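You operate a simulated robot arm through the tools that you are given. There is no shell and no other tool. Be economical: measure what you need, move in short steps, check, and stop when the job is done.

You are at the controls of a simulated robot arm. One attempt, no reset.

TASK
Put things in order on the top of the right freezer lid. At the end: the black beaker stands where the orange ladle stood; the white press stands where the green beaker stood; the orange ladle stands where the white press stood; the green beaker is on the brown film carton; whatever was shut is shut again. Leave all else as you found it, and nothing knocked over.

It is judged by the outcome, as a careful person would: the job done as asked, and still so three seconds after it is handed in. It fails if anything else is knocked over, pushed out of place, dropped, spilled or broken. Lids that push on must go on centred and level and be pressed home; caps that screw on are set level and turned clockwise until they are tight.

THE ROBOT
A 7-joint arm with a two-finger parallel gripper, fixed in place. Base frame: the origin is at the foot of the arm, x ahead of it, y to its left, z up; the work surface is at about z = 88. Readings come in cm, rad, newtons and seconds.
With the tool pointing down near the work surface it reaches from about 30 to 70 cm from the base axis. Its first joint turns from -1.152 to 1.152 rad. Payload 1.57 kg.
The TCP is the grasp point between the finger pads, 3 cm short of the fingertips. In the tool frame z runs along the fingers and y along their closing line. The gripper opens to 11 cm. The fingers are 2.4 cm wide and 1.2 cm thick; the gripper's body (4.8 by 11.2 cm) begins 7.8 cm behind the TCP.
Orientation is that of the tool frame in the base frame, as a unit quaternion [x, y, z, w]. With the fingers straight down and closing along the base's y, the tool's x points along the base's -x, its y along +y and its z along -z.

THE INTERFACE
- The arm moves only by the tool jog_arm. Its arguments are lists of equal length, an entry for each row: "offset": the shift along the tool's x, y, z in cm, a list of three; "dr": the turn, a rotation vector about the tool's x, y, z in rad, a list of three. In form: {"offset": [[tx, ty, tz], ...], "dr": [[wx, wy, wz], ...]}. A call has 1 to 12 rows; each row shifts and turns the commanded pose from where the row before left it, along the tool's axes as they then stand. "hand" is the finger opening in cm, from 0 to 11, set as the call begins (left out, the last holds). Rows are played at 5 a second. More than 5 cm and 0.15 rad between two rows, or a gripper value outside its range, and nothing of the call is played. A pose out of reach is approached as far as the arm can. The call stops where the force on the tool passes 40 N (or 10 N more than at its start, if that is more) or the arm is blocked; 0.2 s more then pass. Each finger travels about 10.8 cm/s and halts on what it meets, pressing with about 25 N; the grip force reading is that of the motor and also rises with nothing between the fingers. The clock runs only during rows and for 0.2 s after the last one: add rows that do not move to give the fingers time. It gives the time, the measured TCP pose, the force on the tool (base axes), the opening and the grip force at its end, in the units of the frame above (readings bear some noise).
- Cameras (640 x 400 px; columns grow to the right, rows downward): "scene" is fixed at [14.92, -38.15, 140.35]; the picture's right is [0.89, -0.45, 0.00], its down [-0.25, -0.50, -0.83] and it looks along [0.37, 0.74, -0.56] (base axes); focal length 354 px, centre (320, 200). "wrist" rides on the gripper at [-3.6, 0, -8] in the tool frame; the picture's right is [0.00, -1.00, 0.00], its down [0.97, 0.00, -0.24] and it looks along [0.24, 0.00, 0.97] (tool axes); focal length 218 px, centre (320, 200).
- get_image(camera): a new picture of that camera. The clock stands still meanwhile.
- locate(camera, pixels): for up to 12 pixels [column, row] of the newest picture of that camera ("zoom" is the newest enlarged one), the place [x, y, z] in the base frame of the surface seen there, good to about 0.2 cm. The clock stands still meanwhile.
- inspect(camera, box): a new picture of the part [left, top, right, bottom] of that camera's present view, enlarged. The clock stands still meanwhile.
- finish_job(): hands the job in; it is judged then, once.

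Keep the steps short. Do not move on a guess: measure, check each grasp and each placing, and mend mistakes. In all there are 80 turns and 54 pictures (those below and enlarged ones count). Leave the gripper open and the arm clear of the work at the hand-in unless told otherwise, and finish with a single line.

The tools are called after "Call:" as a command line: name --argument value ..., lists and objects as JSON in quotes. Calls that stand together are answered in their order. jog_arm: Moves the arm, as the interface text tells. Its arguments: {"type":"object","properties":{"offset":{"type":"array","items":{"type":"array","items":{"type":"number"}}},"dr":{"type":"array","items":{"type":"array","items":{"type":"number"}}},"hand":{"type":"number"}},"required":["offset","dr"]} The other tools are called the same way: get_image (camera) takes a picture; locate (camera, pixels) gives the place of the surface under pixels of a picture; inspect (camera, box) takes an enlarged picture of a part of a camera's view; finish_job () hands the job in.

At the start:

```text
t: 0.0
eef_pos: [39.42, 16.36, 119.37]
tool_rot: [0.0, 1.0, 0.0, 0.001]
contact_force: [-0.6, 0.3, -0.4]
finger_gap: 11.0
gripper_force: 0.2
```

scene: 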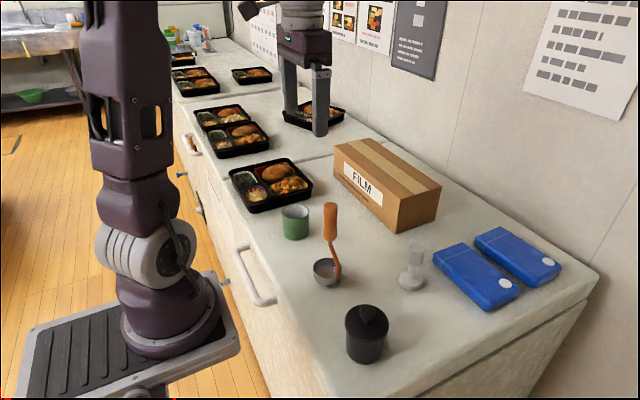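
wrist: 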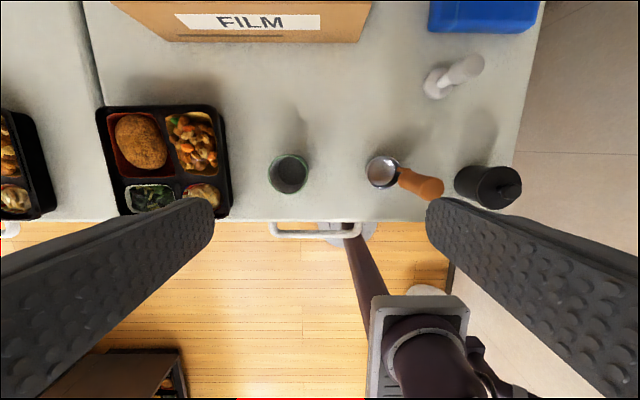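

I see the green beaker, orange ladle, black beaker (with lid?), white press and film carton. I enlarge the area to measure them.

Call:
inspect --camera "scene" --box '[220, 190, 460, 380]'

Call:
inspect --camera "wrist" --box '[240, 0, 560, 220]'

```text
2.11 times, centred on (340, 285) of scene
```

zoom: 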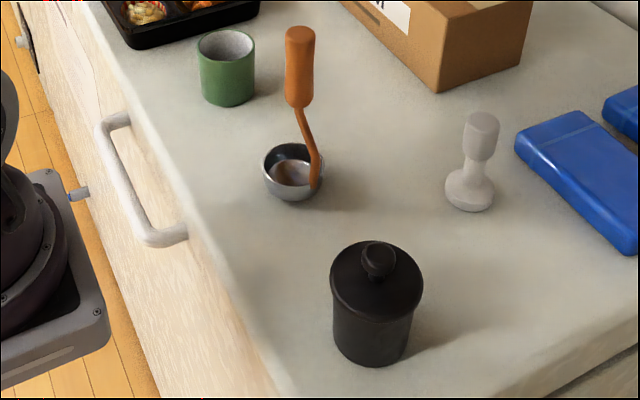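

```text
1.82 times, centred on (400, 110) of wrist
```

zoom: 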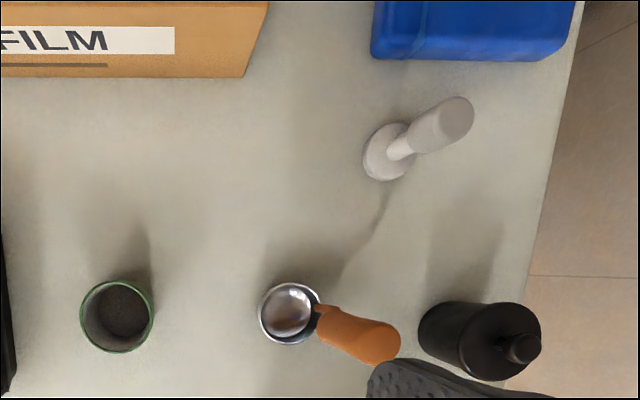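

The black beaker has a knobbed lid. The green one may hold something. I measure points on each object in both views.

Call:
locate --camera "zoom" --pixels '[[117, 310], [117, 350], [117, 282], [82, 316], [152, 316], [290, 312], [261, 318], [315, 330], [372, 345], [388, 165], [455, 120], [523, 348]]'

Call:
get_image --camera "scene"

Call:
locate --camera "scene" --pixels '[[295, 208], [294, 237], [330, 207], [331, 235], [338, 272], [323, 281], [415, 247], [412, 286], [373, 313], [366, 360], [350, 320], [386, 320]]'

Call:
locate --camera "scene" --pixels '[[370, 143], [440, 187], [397, 200], [335, 147], [397, 231], [390, 170], [367, 327], [283, 209], [308, 209], [282, 232], [402, 280], [426, 281]]'

```text
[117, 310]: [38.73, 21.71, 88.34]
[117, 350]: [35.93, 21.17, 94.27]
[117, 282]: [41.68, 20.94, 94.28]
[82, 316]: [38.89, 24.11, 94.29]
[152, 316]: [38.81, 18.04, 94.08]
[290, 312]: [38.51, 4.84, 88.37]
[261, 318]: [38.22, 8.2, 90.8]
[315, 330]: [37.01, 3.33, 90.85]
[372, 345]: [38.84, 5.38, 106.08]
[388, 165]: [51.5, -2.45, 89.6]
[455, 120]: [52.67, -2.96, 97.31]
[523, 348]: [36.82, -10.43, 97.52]
```

```text
49 pictures are left
```

scene: 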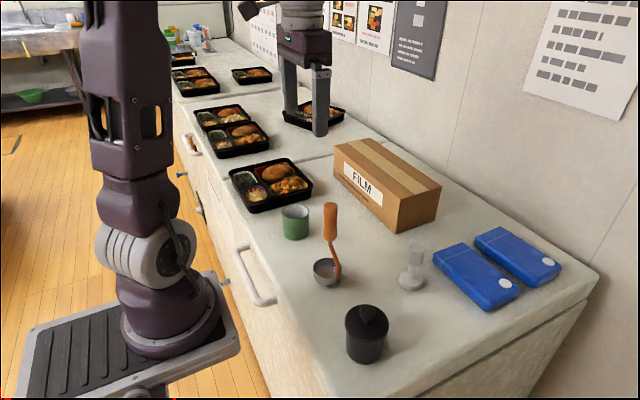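

```text
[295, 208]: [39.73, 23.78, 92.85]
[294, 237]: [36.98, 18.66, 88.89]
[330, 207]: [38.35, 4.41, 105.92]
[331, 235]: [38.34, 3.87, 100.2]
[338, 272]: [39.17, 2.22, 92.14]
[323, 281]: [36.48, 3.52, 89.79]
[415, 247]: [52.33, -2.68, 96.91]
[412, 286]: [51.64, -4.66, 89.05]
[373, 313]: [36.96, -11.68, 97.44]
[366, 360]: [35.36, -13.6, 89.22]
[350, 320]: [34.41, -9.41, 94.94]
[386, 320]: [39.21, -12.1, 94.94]
```

```text
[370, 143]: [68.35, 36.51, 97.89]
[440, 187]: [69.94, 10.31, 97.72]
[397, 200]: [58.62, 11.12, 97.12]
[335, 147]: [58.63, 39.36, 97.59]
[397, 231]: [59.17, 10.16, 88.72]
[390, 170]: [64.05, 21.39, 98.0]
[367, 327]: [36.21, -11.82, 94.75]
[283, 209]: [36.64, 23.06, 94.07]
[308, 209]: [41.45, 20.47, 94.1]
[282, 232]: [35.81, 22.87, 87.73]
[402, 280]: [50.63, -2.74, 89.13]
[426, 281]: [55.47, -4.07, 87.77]
```

Measured: green centre (38.8, 21.1) with rim at z 94.2, press (51.8, -2.9), ladle bowl about (38.4, 5.4), black beaker about (36.8, -10.9), and carton top z 98 over x 58.6–69.7, y 11–38. The green beaker goes first. I move above it with the fingers at 9 cm.

Call:
jog_arm --offset '[[0.6, 4.7, 0], [0, 0, 4.5], [0, 0, 4.5], [0, 0, 4.5], [0, 0, 4], [0, 0, 0], [0, 0, 0]]' --dr '[[0, 0, 0], [0, 0, 0], [0, 0, 0], [0, 0, 0], [0, 0, 0], [0, 0, 0], [0, 0, 0]]' --hand 9

Call:
get_image --camera "wrist"

Call:
get_image --camera "scene"

```text
t: 1.6
eef_pos: [38.78, 20.92, 101.94]
tool_rot: [0.0, 1.0, 0.0, 0.0]
contact_force: [-0.2, -0.5, 0.0]
finger_gap: 8.98
gripper_force: 0.0
```

```text
48 pictures are left
```

wrist: 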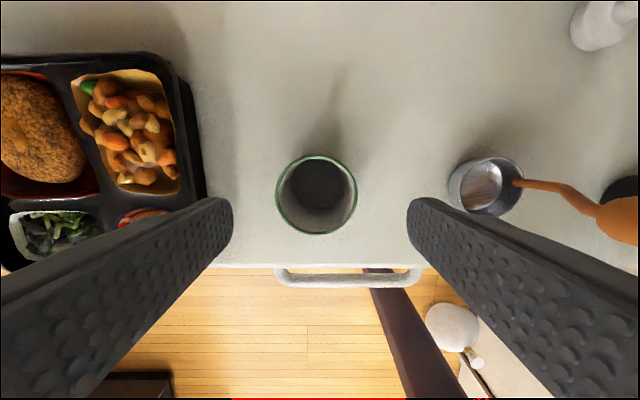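

```text
47 pictures are left
```

scene: 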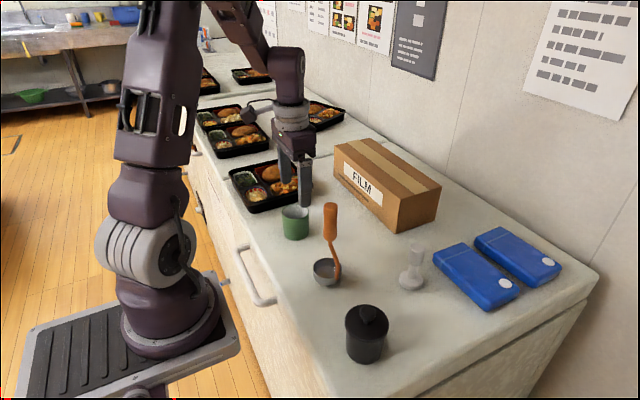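

The beaker is centred between the fingers. I check the tray edge's clearance and the beaker rim.

Call:
locate --camera "wrist" --pixels '[[192, 140], [204, 185], [316, 157], [316, 233], [277, 195], [356, 195], [316, 190], [515, 184], [452, 184], [484, 160], [482, 215], [484, 188]]'

```text
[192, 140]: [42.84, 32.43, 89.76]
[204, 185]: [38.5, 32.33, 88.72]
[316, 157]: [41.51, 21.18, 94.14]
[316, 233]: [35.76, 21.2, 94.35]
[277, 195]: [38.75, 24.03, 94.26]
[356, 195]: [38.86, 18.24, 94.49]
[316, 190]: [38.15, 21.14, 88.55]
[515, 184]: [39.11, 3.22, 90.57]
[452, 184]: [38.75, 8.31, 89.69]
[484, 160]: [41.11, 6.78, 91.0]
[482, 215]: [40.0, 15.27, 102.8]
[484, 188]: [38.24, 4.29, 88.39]
```

The tray is at y 32, well clear, and the rim centre is (38.7, 21.1). I go down to z 92 and close.

Call:
jog_arm --offset '[[0.1, 0.2, 3.5], [0, 0, 3.4], [0, 0, 3], [0, 0, 0]]' --dr '[[0, 0, 0], [0, 0, 0], [0, 0, 0], [0, 0, 0]]'

Call:
jog_arm --offset '[[0, 0, 0], [0, 0, 0], [0, 0, 0], [0, 0, 0]]' --dr '[[0, 0, 0], [0, 0, 0], [0, 0, 0], [0, 0, 0]]' --hand 4.5

```text
t: 2.6
eef_pos: [38.62, 21.21, 91.84]
tool_rot: [0.0, 1.0, 0.001, -0.001]
contact_force: [0.0, 0.0, 0.2]
finger_gap: 9.0
gripper_force: 0.0
```

```text
t: 3.6
eef_pos: [38.69, 21.27, 91.93]
tool_rot: [0.0, 1.0, -0.001, 0.0]
contact_force: [0.2, 0.3, -0.1]
finger_gap: 5.94
gripper_force: 24.8
```

It is held, with opening 5.94 and 25 N. I lift it straight up 15 cm and then carry it over the carton.

Call:
jog_arm --offset '[[0, 0, -2], [0, 0, -4], [0, 0, -4.5], [0, 0, -4.5], [-4, 0.5, 0], [-4.5, 0.5, 0], [-4.5, 0.5, 0], [-4.5, 0.5, 0], [-4, 0.5, 0], [-2, 0.3, 0], [0, 0, 0], [0, 0, 0]]' --dr '[[0, 0, 0], [0, 0, 0], [0, 0, 0], [0, 0, 0], [0, 0, 0], [0, 0, 0], [0, 0, 0], [0, 0, 0], [0, 0, 0], [0, 0, 0], [0, 0, 0], [0, 0, 0]]'

Call:
get_image --camera "scene"

Call:
get_image --camera "wrist"

```text
t: 6.2
eef_pos: [61.09, 23.78, 106.97]
tool_rot: [0.001, 1.0, 0.001, 0.0]
contact_force: [0.0, 0.1, -0.6]
finger_gap: 5.93
gripper_force: 24.6
out of reach, approached as far as the arm can: row 10
```

```text
46 pictures are left
```

scene: 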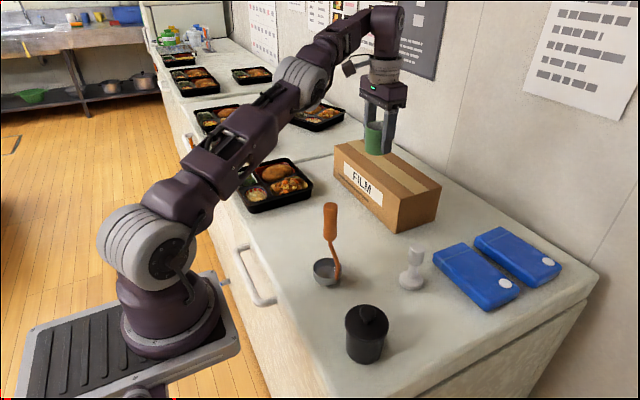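

```text
45 pictures are left
```

wrist: 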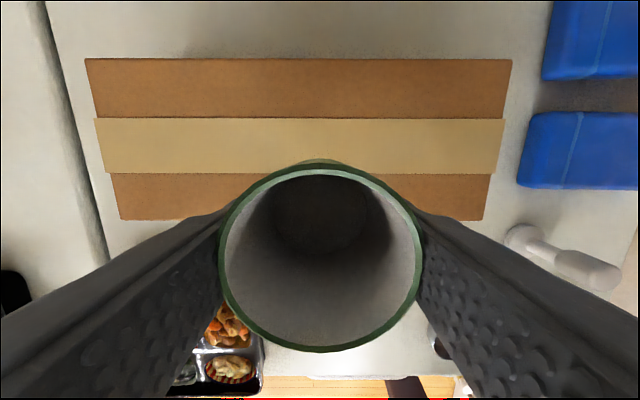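

The reach ends at x 61 at this y, and the carton's near edge is x 58.6. I slide to smaller y (about 17), where I can go further forward.

Call:
jog_arm --offset '[[0, -3.5, 0], [0, -3.5, 0], [-0.5, 0, 1], [0, 0, 0], [0, 0, 0]]' --dr '[[0, 0, 0], [0, 0, 0], [0, 0, 0], [0, 0, 0], [0, 0, 0]]'

```text
t: 7.4
eef_pos: [61.64, 16.86, 105.94]
tool_rot: [0.0, 1.0, 0.0, 0.0]
contact_force: [0.1, 1.0, -0.9]
finger_gap: 5.92
gripper_force: 25.0
```

Call:
jog_arm --offset '[[-1.4, 0, 0], [0, 0, 2], [0, 0, 1.3], [0, 0, 0], [0, 0, 0]]' --dr '[[0, 0, 0], [0, 0, 0], [0, 0, 0], [0, 0, 0], [0, 0, 0]]'

Call:
inspect --camera "scene" --box '[320, 60, 480, 240]'

```text
t: 8.6
eef_pos: [63.04, 16.83, 102.65]
tool_rot: [0.001, 1.0, 0.0, -0.001]
contact_force: [0.9, -0.3, -0.2]
finger_gap: 5.95
gripper_force: 24.7
```

```text
2.22 times, centred on (400, 150) of scene
```

zoom: 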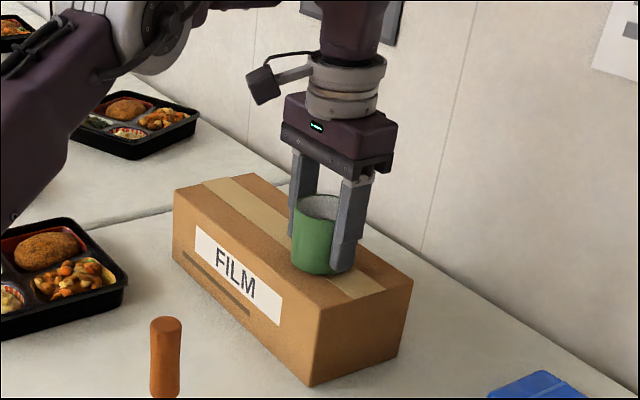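

Just above the top and inside the edges. I lower in small steps and watch the force.

Call:
jog_arm --offset '[[0, 0, 0.3], [0, 0, 0.2], [0, 0, 0.2], [0, 0, 0]]' --dr '[[0, 0, 0], [0, 0, 0], [0, 0, 0], [0, 0, 0]]'

```text
t: 9.6
eef_pos: [63.16, 16.91, 101.99]
tool_rot: [0.0, 1.0, 0.001, 0.0]
contact_force: [-1.0, -0.7, 0.1]
finger_gap: 5.91
gripper_force: 24.8
```

Call:
jog_arm --offset '[[0, 0, 0.1], [0, 0, 0.1], [0, 0, 0]]' --dr '[[0, 0, 0], [0, 0, 0], [0, 0, 0]]'

```text
t: 10.4
eef_pos: [63.11, 16.96, 101.87]
tool_rot: [0.0, 1.0, 0.001, 0.002]
contact_force: [1.4, 1.6, 19.5]
finger_gap: 5.94
gripper_force: 24.7
```

Contact at 19.5 N. The beaker stands on the carton, so I release it by opening to 8.5.

Call:
jog_arm --offset '[[0, 0, -0.1], [0, 0, 0], [0, 0, 0]]' --dr '[[0, 0, 0], [0, 0, 0], [0, 0, 0]]' --hand 8.5

Call:
jog_arm --offset '[[0, 0, -3], [0, 0, -4], [2, -3, -1], [4, -4, 0], [4, -4, 0], [0, -4, 0], [0, -4, 0], [0, 0, 0]]' --dr '[[0, 0, 0], [0, 0, 0], [0, 0, 0], [0, 0, 0], [0, 0, 0], [0, 0, 0], [0, 0, 0], [0, 0, 0]]'

Call:
get_image --camera "scene"

Call:
get_image --camera "wrist"

```text
t: 11.2
eef_pos: [63.04, 16.84, 101.84]
tool_rot: [0.0, 1.0, -0.001, 0.0]
contact_force: [0.2, -0.4, 0.4]
finger_gap: 8.49
gripper_force: 0.1
```

```text
refused: row 4 steps farther than a row can; nothing moved
```

```text
43 pictures are left
```

scene: 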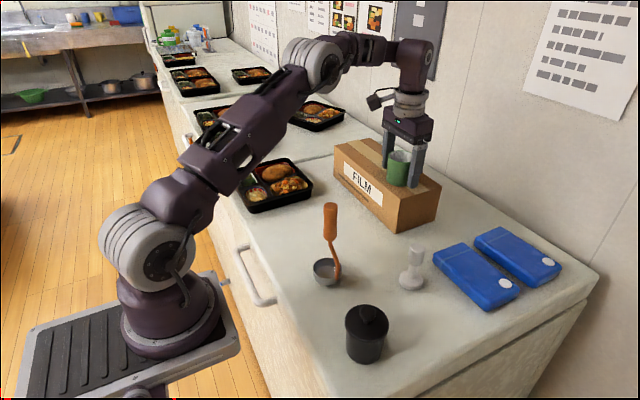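

```text
42 pictures are left
```

wrist: 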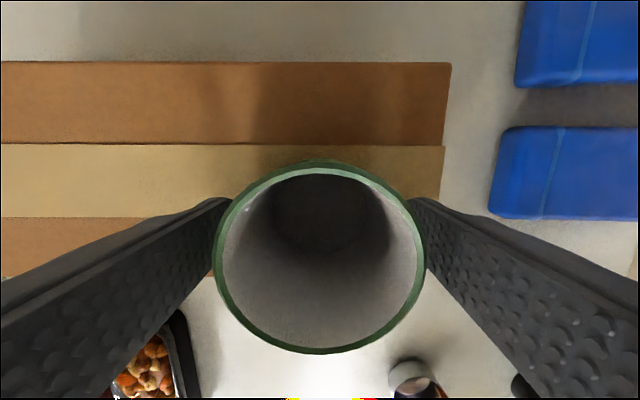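

It is released and standing. I back straight up, then travel above the press with steps under 5 cm.

Call:
jog_arm --offset '[[0, 0, -3], [0, 0, -4], [0, 0, -2], [2.2, -4, 0], [2.2, -4, 0], [2.2, -4, 0], [2.2, -4, 0], [2.3, -3.7, 0], [0, 0, 0], [0, 0, 0]]' --dr '[[0, 0, 0], [0, 0, 0], [0, 0, 0], [0, 0, 0], [0, 0, 0], [0, 0, 0], [0, 0, 0], [0, 0, 0], [0, 0, 0], [0, 0, 0]]'

Call:
get_image --camera "wrist"

Call:
inspect --camera "scene" --box '[320, 120, 520, 300]'

```text
t: 13.4
eef_pos: [52.17, -2.81, 110.81]
tool_rot: [0.0, 1.0, 0.0, 0.0]
contact_force: [1.1, 0.7, 0.3]
finger_gap: 8.48
gripper_force: 0.0
out of reach, approached as far as the arm can: row 3
```

```text
41 pictures are left
```

wrist: 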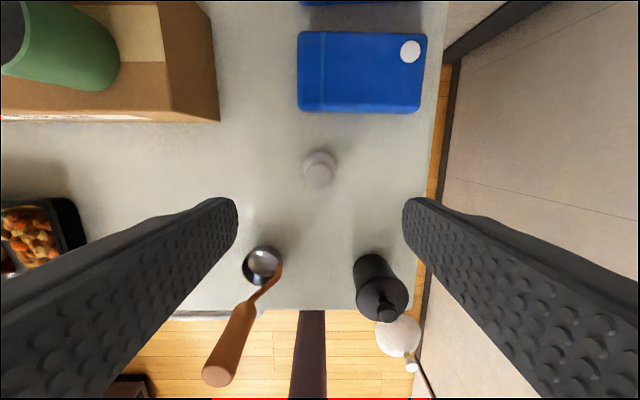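

```text
2.22 times, centred on (420, 210) of scene
```

zoom: 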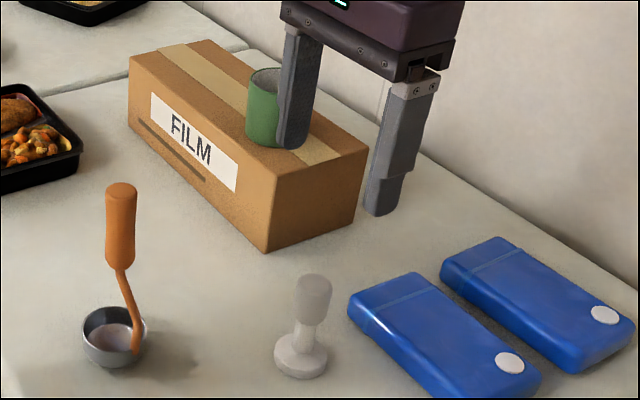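

The beaker is well on the carton. The press top is near wrist (319, 178), and I locate its parts.

Call:
locate --camera "wrist" --pixels '[[319, 178], [306, 176], [333, 176], [319, 186], [319, 168], [319, 153], [361, 112], [40, 50], [310, 158], [330, 158]]'

Call:
locate --camera "zoom" --pixels '[[315, 278], [296, 285], [331, 285], [313, 310], [275, 352], [327, 352], [302, 372], [304, 330], [349, 316]]'

```text
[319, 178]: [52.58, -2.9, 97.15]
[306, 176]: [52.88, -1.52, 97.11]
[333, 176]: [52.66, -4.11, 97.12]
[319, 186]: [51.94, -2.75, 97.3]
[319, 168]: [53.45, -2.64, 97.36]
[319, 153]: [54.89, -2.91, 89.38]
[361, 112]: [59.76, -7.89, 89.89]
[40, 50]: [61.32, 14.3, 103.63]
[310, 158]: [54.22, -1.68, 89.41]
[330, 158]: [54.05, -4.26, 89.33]
```

```text
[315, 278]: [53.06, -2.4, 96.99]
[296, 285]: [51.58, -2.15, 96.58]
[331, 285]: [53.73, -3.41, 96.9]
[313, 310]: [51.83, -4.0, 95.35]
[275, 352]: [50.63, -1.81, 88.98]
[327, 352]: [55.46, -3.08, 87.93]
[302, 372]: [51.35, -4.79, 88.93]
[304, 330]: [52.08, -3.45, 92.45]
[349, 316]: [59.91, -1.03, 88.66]
```

The press axis is (52.7, -2.8), with a 2.7 cm handle and top at z 97.2. I descend to z 95 and close.

Call:
jog_arm --offset '[[-0.5, 0, 4], [0, 0, 4.5], [0, 0, 4.3], [0, 0, 3], [0, 0, 0]]' --dr '[[0, 0, 0], [0, 0, 0], [0, 0, 0], [0, 0, 0], [0, 0, 0]]' --hand 6

Call:
jog_arm --offset '[[0, 0, 0], [0, 0, 0], [0, 0, 0], [0, 0, 0]]' --dr '[[0, 0, 0], [0, 0, 0], [0, 0, 0], [0, 0, 0]]' --hand 1.5

Call:
get_image --camera "wrist"

```text
t: 14.6
eef_pos: [52.52, -2.71, 95.03]
tool_rot: [0.0, 1.0, 0.0, 0.0]
contact_force: [0.4, -0.3, -1.2]
finger_gap: 6.0
gripper_force: 0.0
```

```text
t: 15.6
eef_pos: [52.54, -2.74, 94.97]
tool_rot: [0.0, 1.0, -0.001, 0.0]
contact_force: [0.0, -0.4, -0.5]
finger_gap: 2.78
gripper_force: 25.1
```

```text
39 pictures are left
```

wrist: 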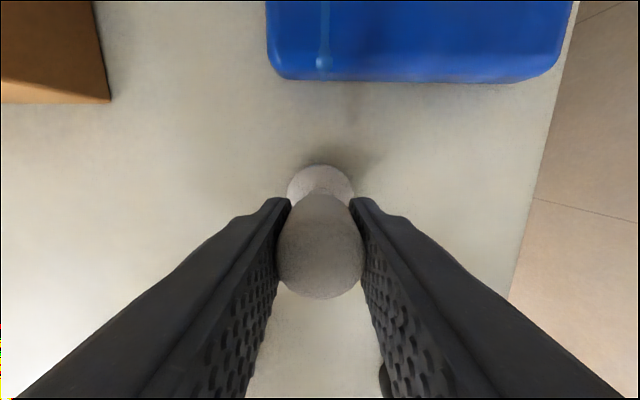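

Held at 2.78. I lift 8 cm and carry it at x≈50 past the ladle to the green beaker's old place (38.7, 21.1).

Call:
jog_arm --offset '[[0, 0, -2], [0, 0, -4], [0, 0, -3], [0.5, 4.5, 0], [0.5, 4.5, 0], [0.5, 4.5, 0], [3, 3.5, 0], [3, 3.4, 0], [3.4, 3.4, 0], [3, 0, 0], [0, 0, 0], [0, 0, 0]]' --dr '[[0, 0, 0], [0, 0, 0], [0, 0, 0], [0, 0, 0], [0, 0, 0], [0, 0, 0], [0, 0, 0], [0, 0, 0], [0, 0, 0], [0, 0, 0], [0, 0, 0], [0, 0, 0]]'

Call:
get_image --camera "scene"

```text
t: 18.2
eef_pos: [38.54, 20.86, 104.06]
tool_rot: [0.0, 1.0, -0.001, 0.0]
contact_force: [0.9, -0.2, -2.3]
finger_gap: 2.79
gripper_force: 24.7
```

```text
38 pictures are left
```

scene: 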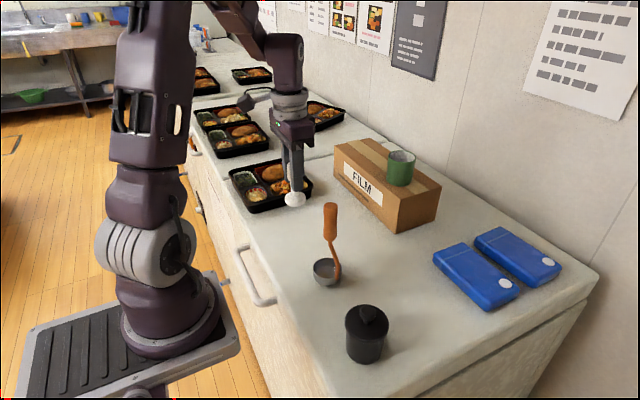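

The press hangs upright. I lower to just above the earlier grasp height (95.0).

Call:
jog_arm --offset '[[0, 0.25, 4], [0, 0, 3.5], [0, 0, 1.2], [0, 0, 0.2], [0, 0, 0]]' --dr '[[0, 0, 0], [0, 0, 0], [0, 0, 0], [0, 0, 0], [0, 0, 0]]'

Call:
jog_arm --offset '[[0, 0, 0.1], [0, 0, 0.1], [0, 0, 0]]' --dr '[[0, 0, 0], [0, 0, 0], [0, 0, 0]]'

```text
t: 19.4
eef_pos: [38.53, 21.09, 95.16]
tool_rot: [0.0, 1.0, 0.0, 0.0]
contact_force: [-0.4, 0.1, -1.1]
finger_gap: 2.79
gripper_force: 25.0
```

```text
t: 20.2
eef_pos: [38.77, 21.25, 94.97]
tool_rot: [0.0, 1.0, 0.0, 0.001]
contact_force: [0.1, -2.1, 16.5]
finger_gap: 2.82
gripper_force: 25.2
```

Contact at 16.5 N at the earlier height. I release and rise.

Call:
jog_arm --offset '[[0, 0, -0.1], [0, 0, 0], [0, 0, 0]]' --dr '[[0, 0, 0], [0, 0, 0], [0, 0, 0]]' --hand 6

Call:
jog_arm --offset '[[0, 0, -3], [0, 0, -4.5], [0, 0, -4.5], [0, 0, -4.5], [0, 0, -4.5], [0, 0, -4], [0, -4, 0], [0, -4, 0], [0, 0, 0]]' --dr '[[0, 0, 0], [0, 0, 0], [0, 0, 0], [0, 0, 0], [0, 0, 0], [0, 0, 0], [0, 0, 0], [0, 0, 0], [0, 0, 0]]'

Call:
inspect --camera "scene" --box '[260, 180, 400, 300]'

Call:
get_image --camera "wrist"

```text
t: 21.0
eef_pos: [38.63, 21.2, 94.93]
tool_rot: [0.0, 1.0, 0.0, 0.0]
contact_force: [0.0, 1.0, 0.4]
finger_gap: 5.98
gripper_force: 0.1
```

```text
t: 23.0
eef_pos: [38.46, 13.14, 120.05]
tool_rot: [0.0, 1.0, 0.0, 0.0]
contact_force: [-0.5, -0.5, 0.5]
finger_gap: 6.01
gripper_force: 0.1
```

```text
3.33 times, centred on (330, 240) of scene
```

zoom: 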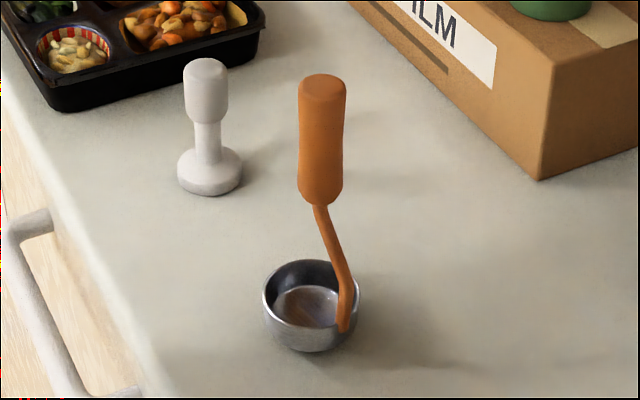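

```text
36 pictures are left
```

wrist: 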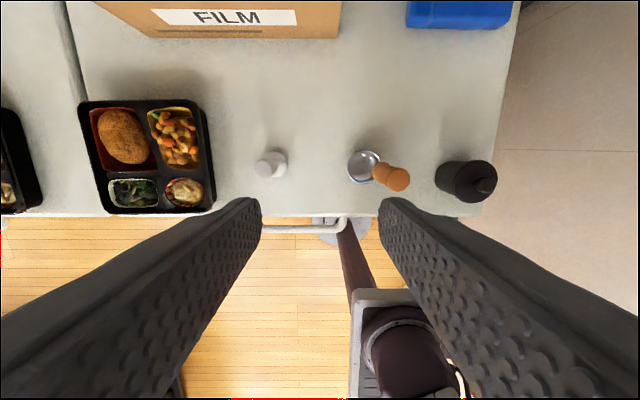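

The press stands in place. Next I measure the ladle handle and bowl.

Call:
locate --camera "zoom" --pixels '[[322, 80], [300, 100], [344, 100], [321, 110], [303, 180], [340, 180], [321, 180], [263, 295], [310, 262], [357, 290], [312, 345], [208, 70]]'

Call:
locate --camera "wrist" --pixels '[[395, 178], [385, 176], [405, 182], [398, 171], [392, 187], [349, 165], [365, 151], [360, 182], [365, 165], [377, 160], [269, 165], [276, 155]]'

```text
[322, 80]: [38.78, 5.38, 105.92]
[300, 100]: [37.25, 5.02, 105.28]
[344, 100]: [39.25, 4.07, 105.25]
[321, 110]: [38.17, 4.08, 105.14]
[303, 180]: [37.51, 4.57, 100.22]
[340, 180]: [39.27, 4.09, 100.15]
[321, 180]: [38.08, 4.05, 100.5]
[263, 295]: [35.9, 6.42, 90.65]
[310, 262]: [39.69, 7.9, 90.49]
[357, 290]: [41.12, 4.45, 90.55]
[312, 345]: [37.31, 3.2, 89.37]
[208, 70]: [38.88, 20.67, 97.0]
```

```text
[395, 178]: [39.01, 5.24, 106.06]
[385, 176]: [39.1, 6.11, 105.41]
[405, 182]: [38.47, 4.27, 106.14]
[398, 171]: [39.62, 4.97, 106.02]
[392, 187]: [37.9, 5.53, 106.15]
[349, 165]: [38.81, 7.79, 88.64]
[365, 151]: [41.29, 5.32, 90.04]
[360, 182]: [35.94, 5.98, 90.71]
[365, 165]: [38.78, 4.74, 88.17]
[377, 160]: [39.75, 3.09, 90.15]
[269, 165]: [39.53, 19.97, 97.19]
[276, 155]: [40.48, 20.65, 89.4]
```

The handle axis is about (38.6, 5.2), top z 106. I move above it, descend to z 102.5 and grip the handle.

Call:
jog_arm --offset '[[-0.1, -4, 0], [0, -3.9, 0], [0, 0, 4], [0, 0, 0], [0, 0, 0]]' --dr '[[0, 0, 0], [0, 0, 0], [0, 0, 0], [0, 0, 0], [0, 0, 0]]' --hand 7

Call:
get_image --camera "wrist"

Call:
locate --camera "wrist" --pixels '[[320, 195], [310, 190], [330, 190], [320, 205], [320, 180]]'

```text
t: 24.2
eef_pos: [38.56, 5.24, 116.04]
tool_rot: [0.0, 1.0, 0.0, 0.001]
contact_force: [0.6, -0.9, -0.4]
finger_gap: 7.01
gripper_force: 0.2
```

```text
35 pictures are left
```

wrist: 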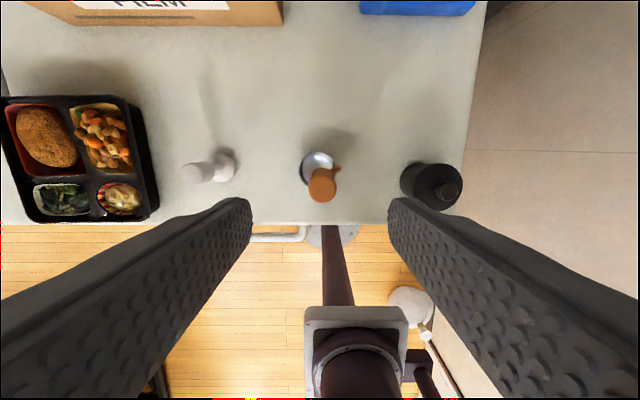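

```text
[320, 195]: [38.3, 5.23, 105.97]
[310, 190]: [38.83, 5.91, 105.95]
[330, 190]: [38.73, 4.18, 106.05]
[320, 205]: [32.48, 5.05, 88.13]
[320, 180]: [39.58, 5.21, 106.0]
```

The handle is centred. I descend to z 102.5 and close.

Call:
jog_arm --offset '[[-0.1, -0.1, 4.5], [0, 0, 4.5], [0, 0, 3], [0, 0, 1.5], [0, 0, 0]]' --dr '[[0, 0, 0], [0, 0, 0], [0, 0, 0], [0, 0, 0], [0, 0, 0]]'

Call:
jog_arm --offset '[[0, 0, 0], [0, 0, 0], [0, 0, 0], [0, 0, 0]]' --dr '[[0, 0, 0], [0, 0, 0], [0, 0, 0], [0, 0, 0]]' --hand 1

Call:
inspect --camera "scene" --box '[260, 150, 400, 300]'

```text
t: 25.4
eef_pos: [38.78, 5.11, 102.52]
tool_rot: [0.0, 1.0, 0.0, 0.0]
contact_force: [0.4, -0.4, -0.2]
finger_gap: 7.02
gripper_force: 0.1
```

```text
t: 26.4
eef_pos: [38.93, 5.14, 102.52]
tool_rot: [0.0, 1.0, 0.0, 0.0]
contact_force: [0.1, -0.3, 0.2]
finger_gap: 2.28
gripper_force: 24.8
```

```text
2.67 times, centred on (330, 225) of scene
```

zoom: 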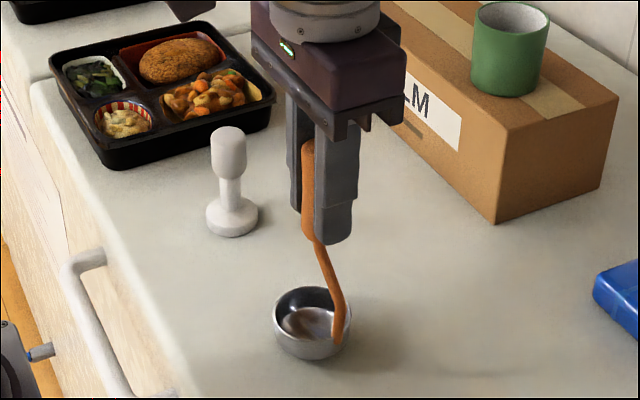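

Held at 2.28. I lift 5 cm and check that it hangs level.

Call:
jog_arm --offset '[[0, 0, -1.5], [0, 0, -3.5], [0, 0, 0], [-3.5, 0, 0], [-3.5, -2.1, 0], [-3.5, -3, 0], [-3.5, -3.2, 0], [0, 0, 0], [0, 0, 0]]' --dr '[[0, 0, 0], [0, 0, 0], [0, 0, 0], [0, 0, 0], [0, 0, 0], [0, 0, 0], [0, 0, 0], [0, 0, 0], [0, 0, 0]]'

Call:
inspect --camera "scene" --box '[330, 150, 490, 300]'

Call:
get_image --camera "wrist"

```text
t: 28.4
eef_pos: [52.83, -3.21, 107.56]
tool_rot: [0.0, 1.0, 0.0, 0.0]
contact_force: [0.5, -0.5, -0.8]
finger_gap: 2.28
gripper_force: 25.4
```

```text
2.67 times, centred on (410, 225) of scene
```

zoom: 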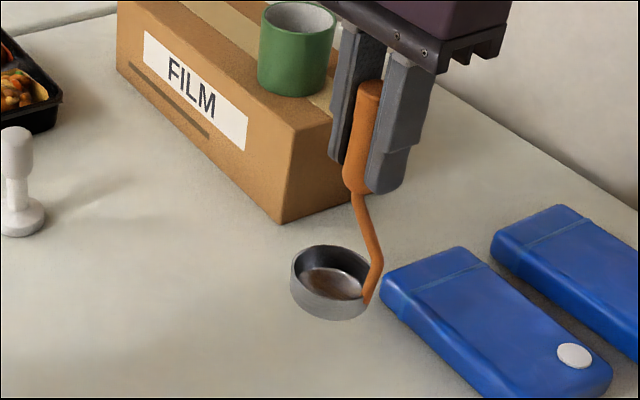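

```text
32 pictures are left
```

wrist: 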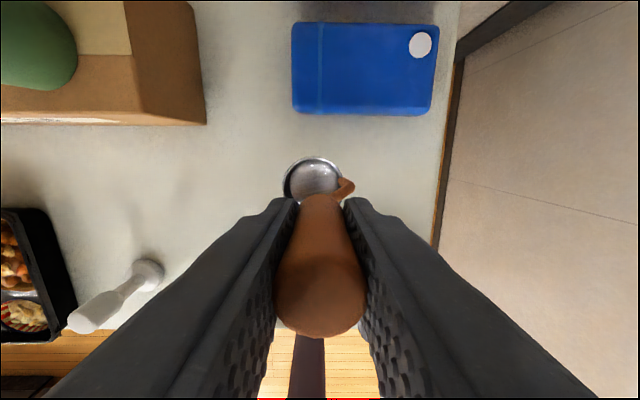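

The bowl might be slightly tilted. I measure the rim.

Call:
locate --camera "zoom" --pixels '[[293, 275], [325, 248], [365, 270], [330, 296], [330, 316], [370, 84], [356, 180]]'

Call:
locate --camera "wrist" --pixels '[[284, 185], [312, 158], [337, 172], [292, 168], [312, 180]]'

```text
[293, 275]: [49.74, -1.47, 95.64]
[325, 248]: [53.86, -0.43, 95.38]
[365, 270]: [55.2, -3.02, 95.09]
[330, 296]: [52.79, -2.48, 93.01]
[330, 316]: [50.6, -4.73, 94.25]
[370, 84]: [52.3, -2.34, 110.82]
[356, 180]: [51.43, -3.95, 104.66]
```

```text
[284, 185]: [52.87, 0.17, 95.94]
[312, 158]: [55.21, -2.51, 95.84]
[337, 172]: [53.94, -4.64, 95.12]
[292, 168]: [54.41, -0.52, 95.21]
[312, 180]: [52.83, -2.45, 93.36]
```

It is level within the noise, with bowl centre about (52.5, -2.6). I nudge it to (52.7, -2.8) and lower it.

Call:
jog_arm --offset '[[-0.15, -0.2, 2.5], [0, 0, 1.7], [0, 0, 0.5], [0, 0, 0.15], [0, 0, 0]]' --dr '[[0, 0, 0], [0, 0, 0], [0, 0, 0], [0, 0, 0], [0, 0, 0]]'

Call:
jog_arm --offset '[[0, 0, 0.1], [0, 0, 0.1], [0, 0, 0]]' --dr '[[0, 0, 0], [0, 0, 0], [0, 0, 0]]'

```text
t: 29.6
eef_pos: [52.91, -3.18, 102.61]
tool_rot: [0.0, 1.0, 0.0, 0.0]
contact_force: [-0.2, 0.3, -0.5]
finger_gap: 2.3
gripper_force: 25.3
```

```text
t: 30.4
eef_pos: [52.83, -3.32, 102.56]
tool_rot: [0.0, 1.0, -0.001, 0.0]
contact_force: [-0.6, 1.4, 3.9]
finger_gap: 2.27
gripper_force: 24.9
```

Call:
jog_arm --offset '[[0, 0, 0.1], [0, 0, 0]]' --dr '[[0, 0, 0], [0, 0, 0]]'

Call:
inspect --camera "scene" --box '[330, 170, 490, 320]'

```text
t: 31.0
eef_pos: [52.83, -3.38, 102.45]
tool_rot: [0.0, 1.0, 0.0, 0.001]
contact_force: [-4.6, 0.7, 26.9]
finger_gap: 2.28
gripper_force: 25.4
```

```text
2.67 times, centred on (410, 245) of scene
```

zoom: 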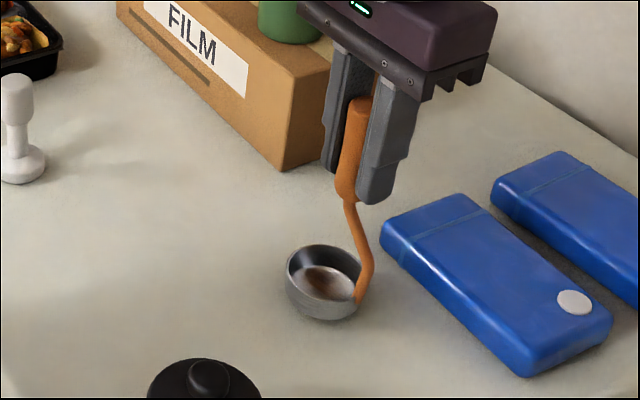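

The ladle is pressing on the surface at 27 N. I ease off 0.15 cm and open.

Call:
jog_arm --offset '[[0, 0, -0.12], [0, 0, 0], [0, 0, 0]]' --dr '[[0, 0, 0], [0, 0, 0], [0, 0, 0]]' --hand 6

Call:
inspect --camera "scene" --box '[330, 170, 490, 320]'

```text
t: 31.8
eef_pos: [52.85, -3.38, 102.53]
tool_rot: [-0.001, 1.0, 0.0, 0.0]
contact_force: [0.3, -1.1, 0.1]
finger_gap: 6.0
gripper_force: 0.1
```

```text
2.67 times, centred on (410, 245) of scene
```

zoom: 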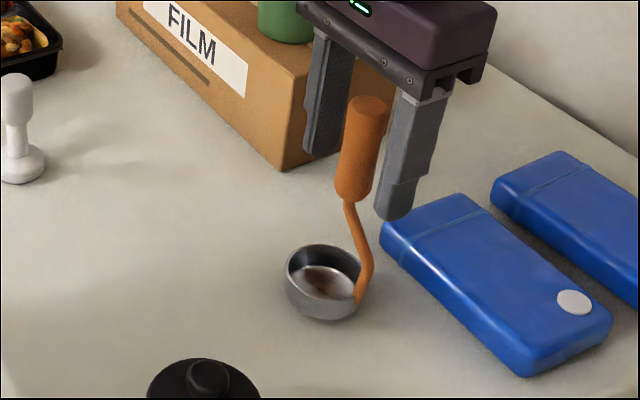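

The ladle stands on its own. I rise clear of its handle and move over the black beaker.

Call:
jog_arm --offset '[[0, 0, -3], [0, 0, -4], [0, 0, -4], [3, -2, -1], [4, -2, 0], [4, -2, 0], [4, -1.5, 0], [1, 0, 0], [0, 0, 2.5], [0, 0, 0]]' --dr '[[0, 0, 0], [0, 0, 0], [0, 0, 0], [0, 0, 0], [0, 0, 0], [0, 0, 0], [0, 0, 0], [0, 0, 0], [0, 0, 0], [0, 0, 0]]' --hand 8

Call:
get_image --camera "wrist"

Call:
inspect --camera "scene" --box '[310, 280, 430, 380]'

```text
t: 34.0
eef_pos: [36.89, -10.73, 111.97]
tool_rot: [0.0, 1.0, 0.0, -0.001]
contact_force: [-0.1, 0.5, -0.9]
finger_gap: 8.02
gripper_force: 0.1
```

```text
29 pictures are left
```

wrist: 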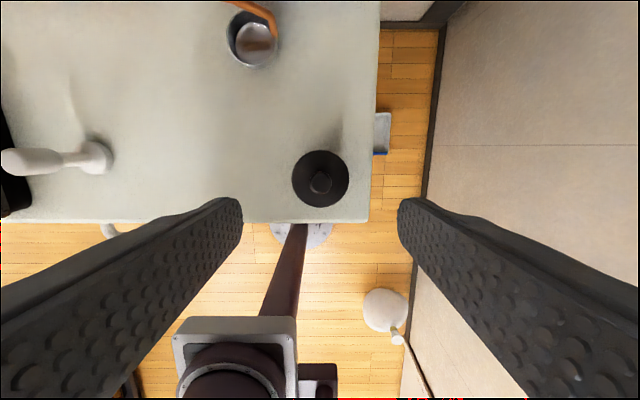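

```text
4.00 times, centred on (370, 330) of scene
```

zoom: 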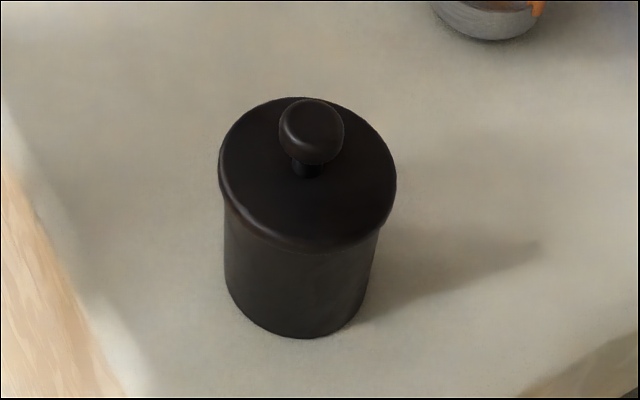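

The lid's rim overhangs the body slightly. I measure rim, body and knob.

Call:
locate --camera "zoom" --pixels '[[312, 110], [312, 140], [282, 130], [342, 135], [222, 185], [393, 195], [320, 240], [320, 262], [227, 260], [372, 275], [300, 330], [250, 150]]'

Call:
locate --camera "wrist" --pixels '[[293, 180], [347, 180], [320, 152], [320, 206], [320, 182], [311, 183], [331, 182], [251, 40], [230, 35], [251, 65], [275, 40]]'

```text
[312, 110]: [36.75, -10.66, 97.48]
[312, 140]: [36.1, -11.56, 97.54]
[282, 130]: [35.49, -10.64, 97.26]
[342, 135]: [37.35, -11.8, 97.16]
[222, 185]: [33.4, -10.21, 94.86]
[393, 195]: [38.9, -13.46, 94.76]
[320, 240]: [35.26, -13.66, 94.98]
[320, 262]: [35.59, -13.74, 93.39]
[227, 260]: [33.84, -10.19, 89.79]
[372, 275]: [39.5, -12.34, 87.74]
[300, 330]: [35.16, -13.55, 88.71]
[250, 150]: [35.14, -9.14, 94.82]
```

```text
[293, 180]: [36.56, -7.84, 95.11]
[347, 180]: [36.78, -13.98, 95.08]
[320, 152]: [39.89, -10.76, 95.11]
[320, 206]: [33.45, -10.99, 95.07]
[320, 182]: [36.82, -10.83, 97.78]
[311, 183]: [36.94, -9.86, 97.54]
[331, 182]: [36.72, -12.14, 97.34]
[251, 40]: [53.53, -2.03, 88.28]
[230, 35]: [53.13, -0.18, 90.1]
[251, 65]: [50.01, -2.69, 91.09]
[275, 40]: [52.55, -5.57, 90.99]
```

The lid is 6.3 cm wide against a body of about 5.7, with its top at z 95 and the knob at z 96–97.8. Straight fingers would pinch the lid, not the body. I will lift the lid by its knob, move the body, then press the lid back on. First I descend on the knob, fingertips staying above z 95.2.

Call:
jog_arm --offset '[[0.2, -0.2, 4.5], [0, 0, 4.5], [0, 0, 3], [0, 0, 1.3], [0, 0, 0]]' --dr '[[0, 0, 0], [0, 0, 0], [0, 0, 0], [0, 0, 0], [0, 0, 0]]' --hand 5

Call:
inspect --camera "scene" --box '[300, 250, 440, 380]'

Call:
get_image --camera "wrist"

```text
t: 35.2
eef_pos: [36.62, -10.96, 98.77]
tool_rot: [0.0, 1.0, 0.0, 0.0]
contact_force: [-0.2, -0.4, -0.2]
finger_gap: 5.04
gripper_force: 0.1
```

```text
3.08 times, centred on (370, 315) of scene
```

zoom: 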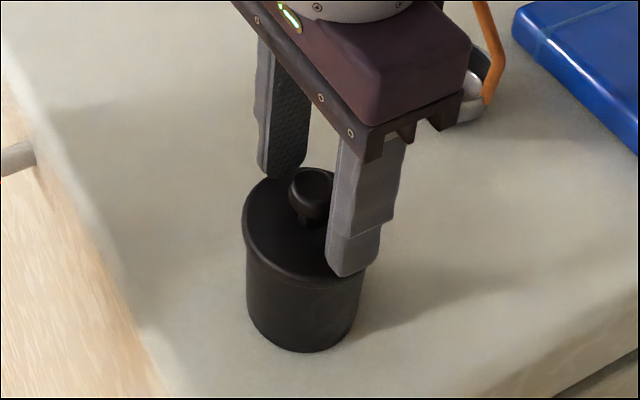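

```text
26 pictures are left
```

wrist: 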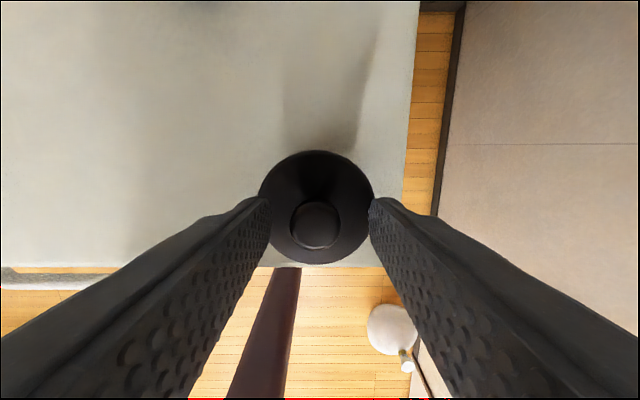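

The knob is between the fingers. I go 0.3 lower and close.

Call:
jog_arm --offset '[[0, 0, 0.3], [0, 0, 0]]' --dr '[[0, 0, 0], [0, 0, 0]]'

Call:
jog_arm --offset '[[0, 0, 0], [0, 0, 0], [0, 0, 0], [0, 0, 0]]' --dr '[[0, 0, 0], [0, 0, 0], [0, 0, 0], [0, 0, 0]]' --hand 1

Call:
jog_arm --offset '[[0, 0, -0.2], [0, 0, -0.2], [0, 0, -0.2], [0, 0, 0]]' --dr '[[0, 0, 0], [0, 0, 0], [0, 0, 0], [0, 0, 0]]'

Call:
inspect --camera "scene" --box '[300, 250, 440, 380]'

```text
t: 35.8
eef_pos: [36.64, -10.98, 98.41]
tool_rot: [0.001, 1.0, 0.0, 0.0]
contact_force: [0.0, 0.6, 0.0]
finger_gap: 5.05
gripper_force: 0.1
```

```text
t: 36.8
eef_pos: [36.72, -11.09, 98.37]
tool_rot: [0.0, 1.0, 0.0, 0.0]
contact_force: [0.0, 0.0, -0.8]
finger_gap: 2.15
gripper_force: 25.2
```

```text
t: 37.8
eef_pos: [36.74, -10.92, 98.92]
tool_rot: [0.0, 1.0, 0.0, 0.001]
contact_force: [0.1, 0.0, -0.8]
finger_gap: 2.15
gripper_force: 25.3
```

```text
3.08 times, centred on (370, 315) of scene
```

zoom: 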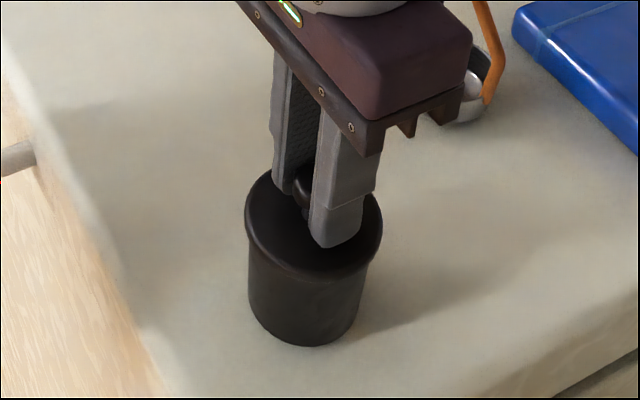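

The bottom may have risen as well (row 352→345). I lift a little more, slowly, to tell.

Call:
jog_arm --offset '[[0, 0, -0.2], [0, 0, -0.2], [0, 0, 0]]' --dr '[[0, 0, 0], [0, 0, 0], [0, 0, 0]]'

Call:
inspect --camera "scene" --box '[330, 300, 410, 370]'

Call:
locate --camera "zoom" --pixels '[[280, 180], [280, 210], [280, 240], [280, 300], [280, 330], [280, 350], [280, 370], [280, 380]]'

```text
t: 38.6
eef_pos: [36.66, -10.92, 99.4]
tool_rot: [0.0, 1.0, 0.0, 0.0]
contact_force: [-0.3, -0.4, -0.5]
finger_gap: 2.15
gripper_force: 25.1
```

```text
5.71 times, centred on (370, 335) of scene
```

zoom: 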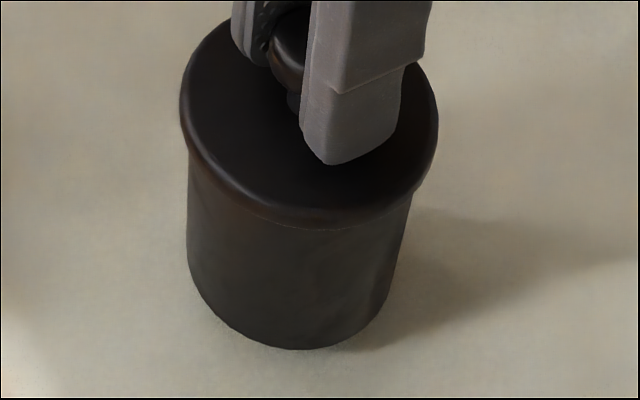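

```text
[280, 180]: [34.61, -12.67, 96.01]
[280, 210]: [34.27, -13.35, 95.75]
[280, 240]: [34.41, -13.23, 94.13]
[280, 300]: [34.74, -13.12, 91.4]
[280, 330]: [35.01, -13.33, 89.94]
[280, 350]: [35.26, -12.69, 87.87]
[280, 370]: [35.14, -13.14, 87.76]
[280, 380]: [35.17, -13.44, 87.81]
```

The whole beaker came up with the lid holding firmly. Its weight is under 1 N. I carry it low, about 1 cm above the table, in small slow steps to (38.6, 5.4).

Call:
jog_arm --offset '[[-0.1, 0.6, 0], [-0.2, 1.2, 0], [-0.2, 1.5, 0], [-0.2, 1.5, 0], [-0.2, 1.7, 0], [-0.2, 1.8, 0], [-0.2, 1.8, 0], [-0.2, 1.8, 0], [-0.2, 1.7, 0], [-0.1, 1.5, 0], [-0.1, 1.2, 0], [0, 0, 0]]' --dr '[[0, 0, 0], [0, 0, 0], [0, 0, 0], [0, 0, 0], [0, 0, 0], [0, 0, 0], [0, 0, 0], [0, 0, 0], [0, 0, 0], [0, 0, 0], [0, 0, 0], [0, 0, 0]]'

Call:
inspect --camera "scene" --box '[260, 190, 400, 320]'

```text
t: 41.2
eef_pos: [38.63, 5.32, 99.36]
tool_rot: [-0.001, 1.0, 0.0, 0.0]
contact_force: [-0.3, -0.8, -0.5]
finger_gap: 2.17
gripper_force: 25.3
```

```text
3.08 times, centred on (330, 255) of scene
```

zoom: 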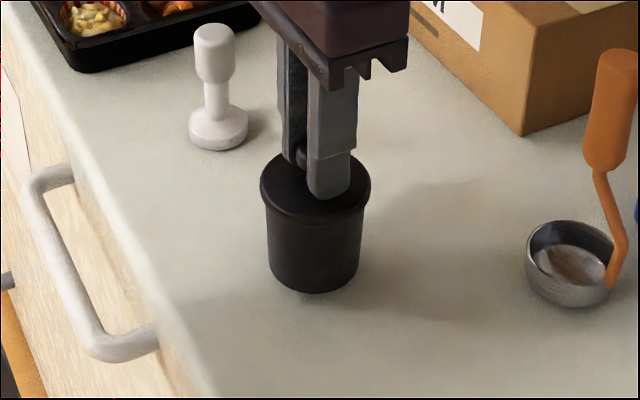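

It arrived intact and upright. I lower to the earlier grasp height (98.4) and watch for contact.

Call:
jog_arm --offset '[[0, 0, 0.4], [0, 0, 0.3], [0, 0, 0.15], [0, 0, 0]]' --dr '[[0, 0, 0], [0, 0, 0], [0, 0, 0], [0, 0, 0]]'

Call:
jog_arm --offset '[[0, 0, 0.1], [0, 0, 0.1], [0, 0, 0]]' --dr '[[0, 0, 0], [0, 0, 0], [0, 0, 0]]'

```text
t: 42.2
eef_pos: [38.6, 5.33, 98.65]
tool_rot: [0.0, 1.0, -0.001, 0.0]
contact_force: [-0.1, -0.2, -0.6]
finger_gap: 2.18
gripper_force: 25.1
```

```text
t: 43.0
eef_pos: [38.57, 5.24, 98.44]
tool_rot: [0.001, 1.0, 0.0, 0.0]
contact_force: [-0.2, 0.4, -0.4]
finger_gap: 2.18
gripper_force: 25.2
```

Call:
jog_arm --offset '[[0, 0, 0.1], [0, 0, 0.1], [0, 0, 0]]' --dr '[[0, 0, 0], [0, 0, 0], [0, 0, 0]]'

```text
t: 43.8
eef_pos: [38.72, 5.25, 98.26]
tool_rot: [0.001, 1.0, -0.001, 0.001]
contact_force: [1.2, 1.0, 28.0]
finger_gap: 2.17
gripper_force: 25.0
```

Contact at 28 N, which also presses the lid down. I ease off, open and rise.

Call:
jog_arm --offset '[[0, 0, -0.1], [0, 0, 0], [0, 0, 0]]' --dr '[[0, 0, 0], [0, 0, 0], [0, 0, 0]]' --hand 5

Call:
jog_arm --offset '[[0, 0, -1.5], [0, 0, -3], [0, 0, -4], [0, 0, -4], [0, 0, 0]]' --dr '[[0, 0, 0], [0, 0, 0], [0, 0, 0], [0, 0, 0], [0, 0, 0]]'

Call:
inspect --camera "scene" --box '[290, 210, 370, 290]'

Call:
get_image --camera "wrist"

Call:
locate --camera "wrist" --pixels '[[320, 157], [320, 202], [296, 180], [344, 180], [320, 183]]'

```text
t: 44.6
eef_pos: [38.67, 5.32, 98.29]
tool_rot: [0.0, 1.0, 0.001, 0.001]
contact_force: [-0.3, 0.9, 0.5]
finger_gap: 4.99
gripper_force: 0.0
```

```text
t: 45.8
eef_pos: [38.6, 5.26, 110.86]
tool_rot: [0.0, 1.0, 0.001, 0.0]
contact_force: [0.9, 0.2, 0.2]
finger_gap: 5.01
gripper_force: 0.1
```

```text
5.00 times, centred on (330, 250) of scene
```

zoom: 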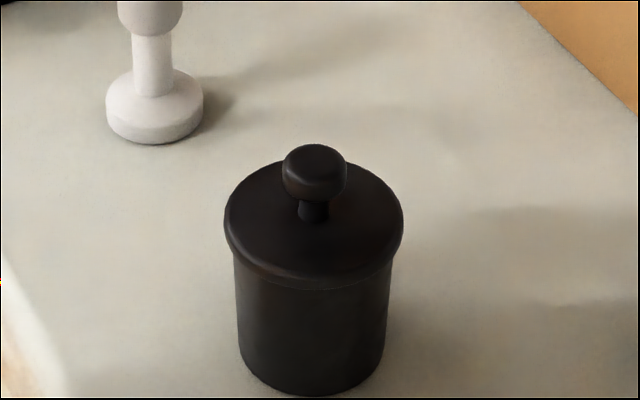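

```text
21 pictures are left
```

wrist: 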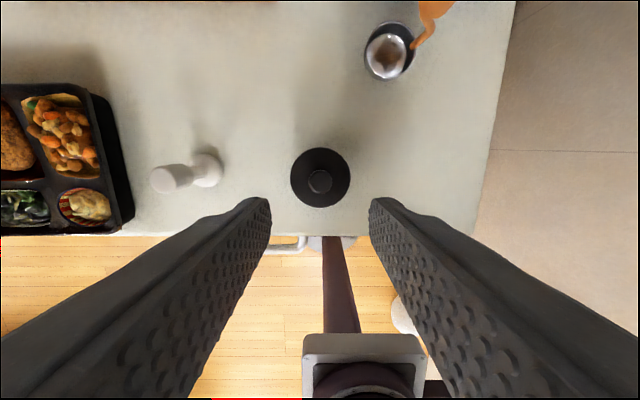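

```text
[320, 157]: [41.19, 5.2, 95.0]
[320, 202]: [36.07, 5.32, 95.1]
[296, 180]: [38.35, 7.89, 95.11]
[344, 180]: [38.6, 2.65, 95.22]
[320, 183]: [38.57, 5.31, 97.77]
```

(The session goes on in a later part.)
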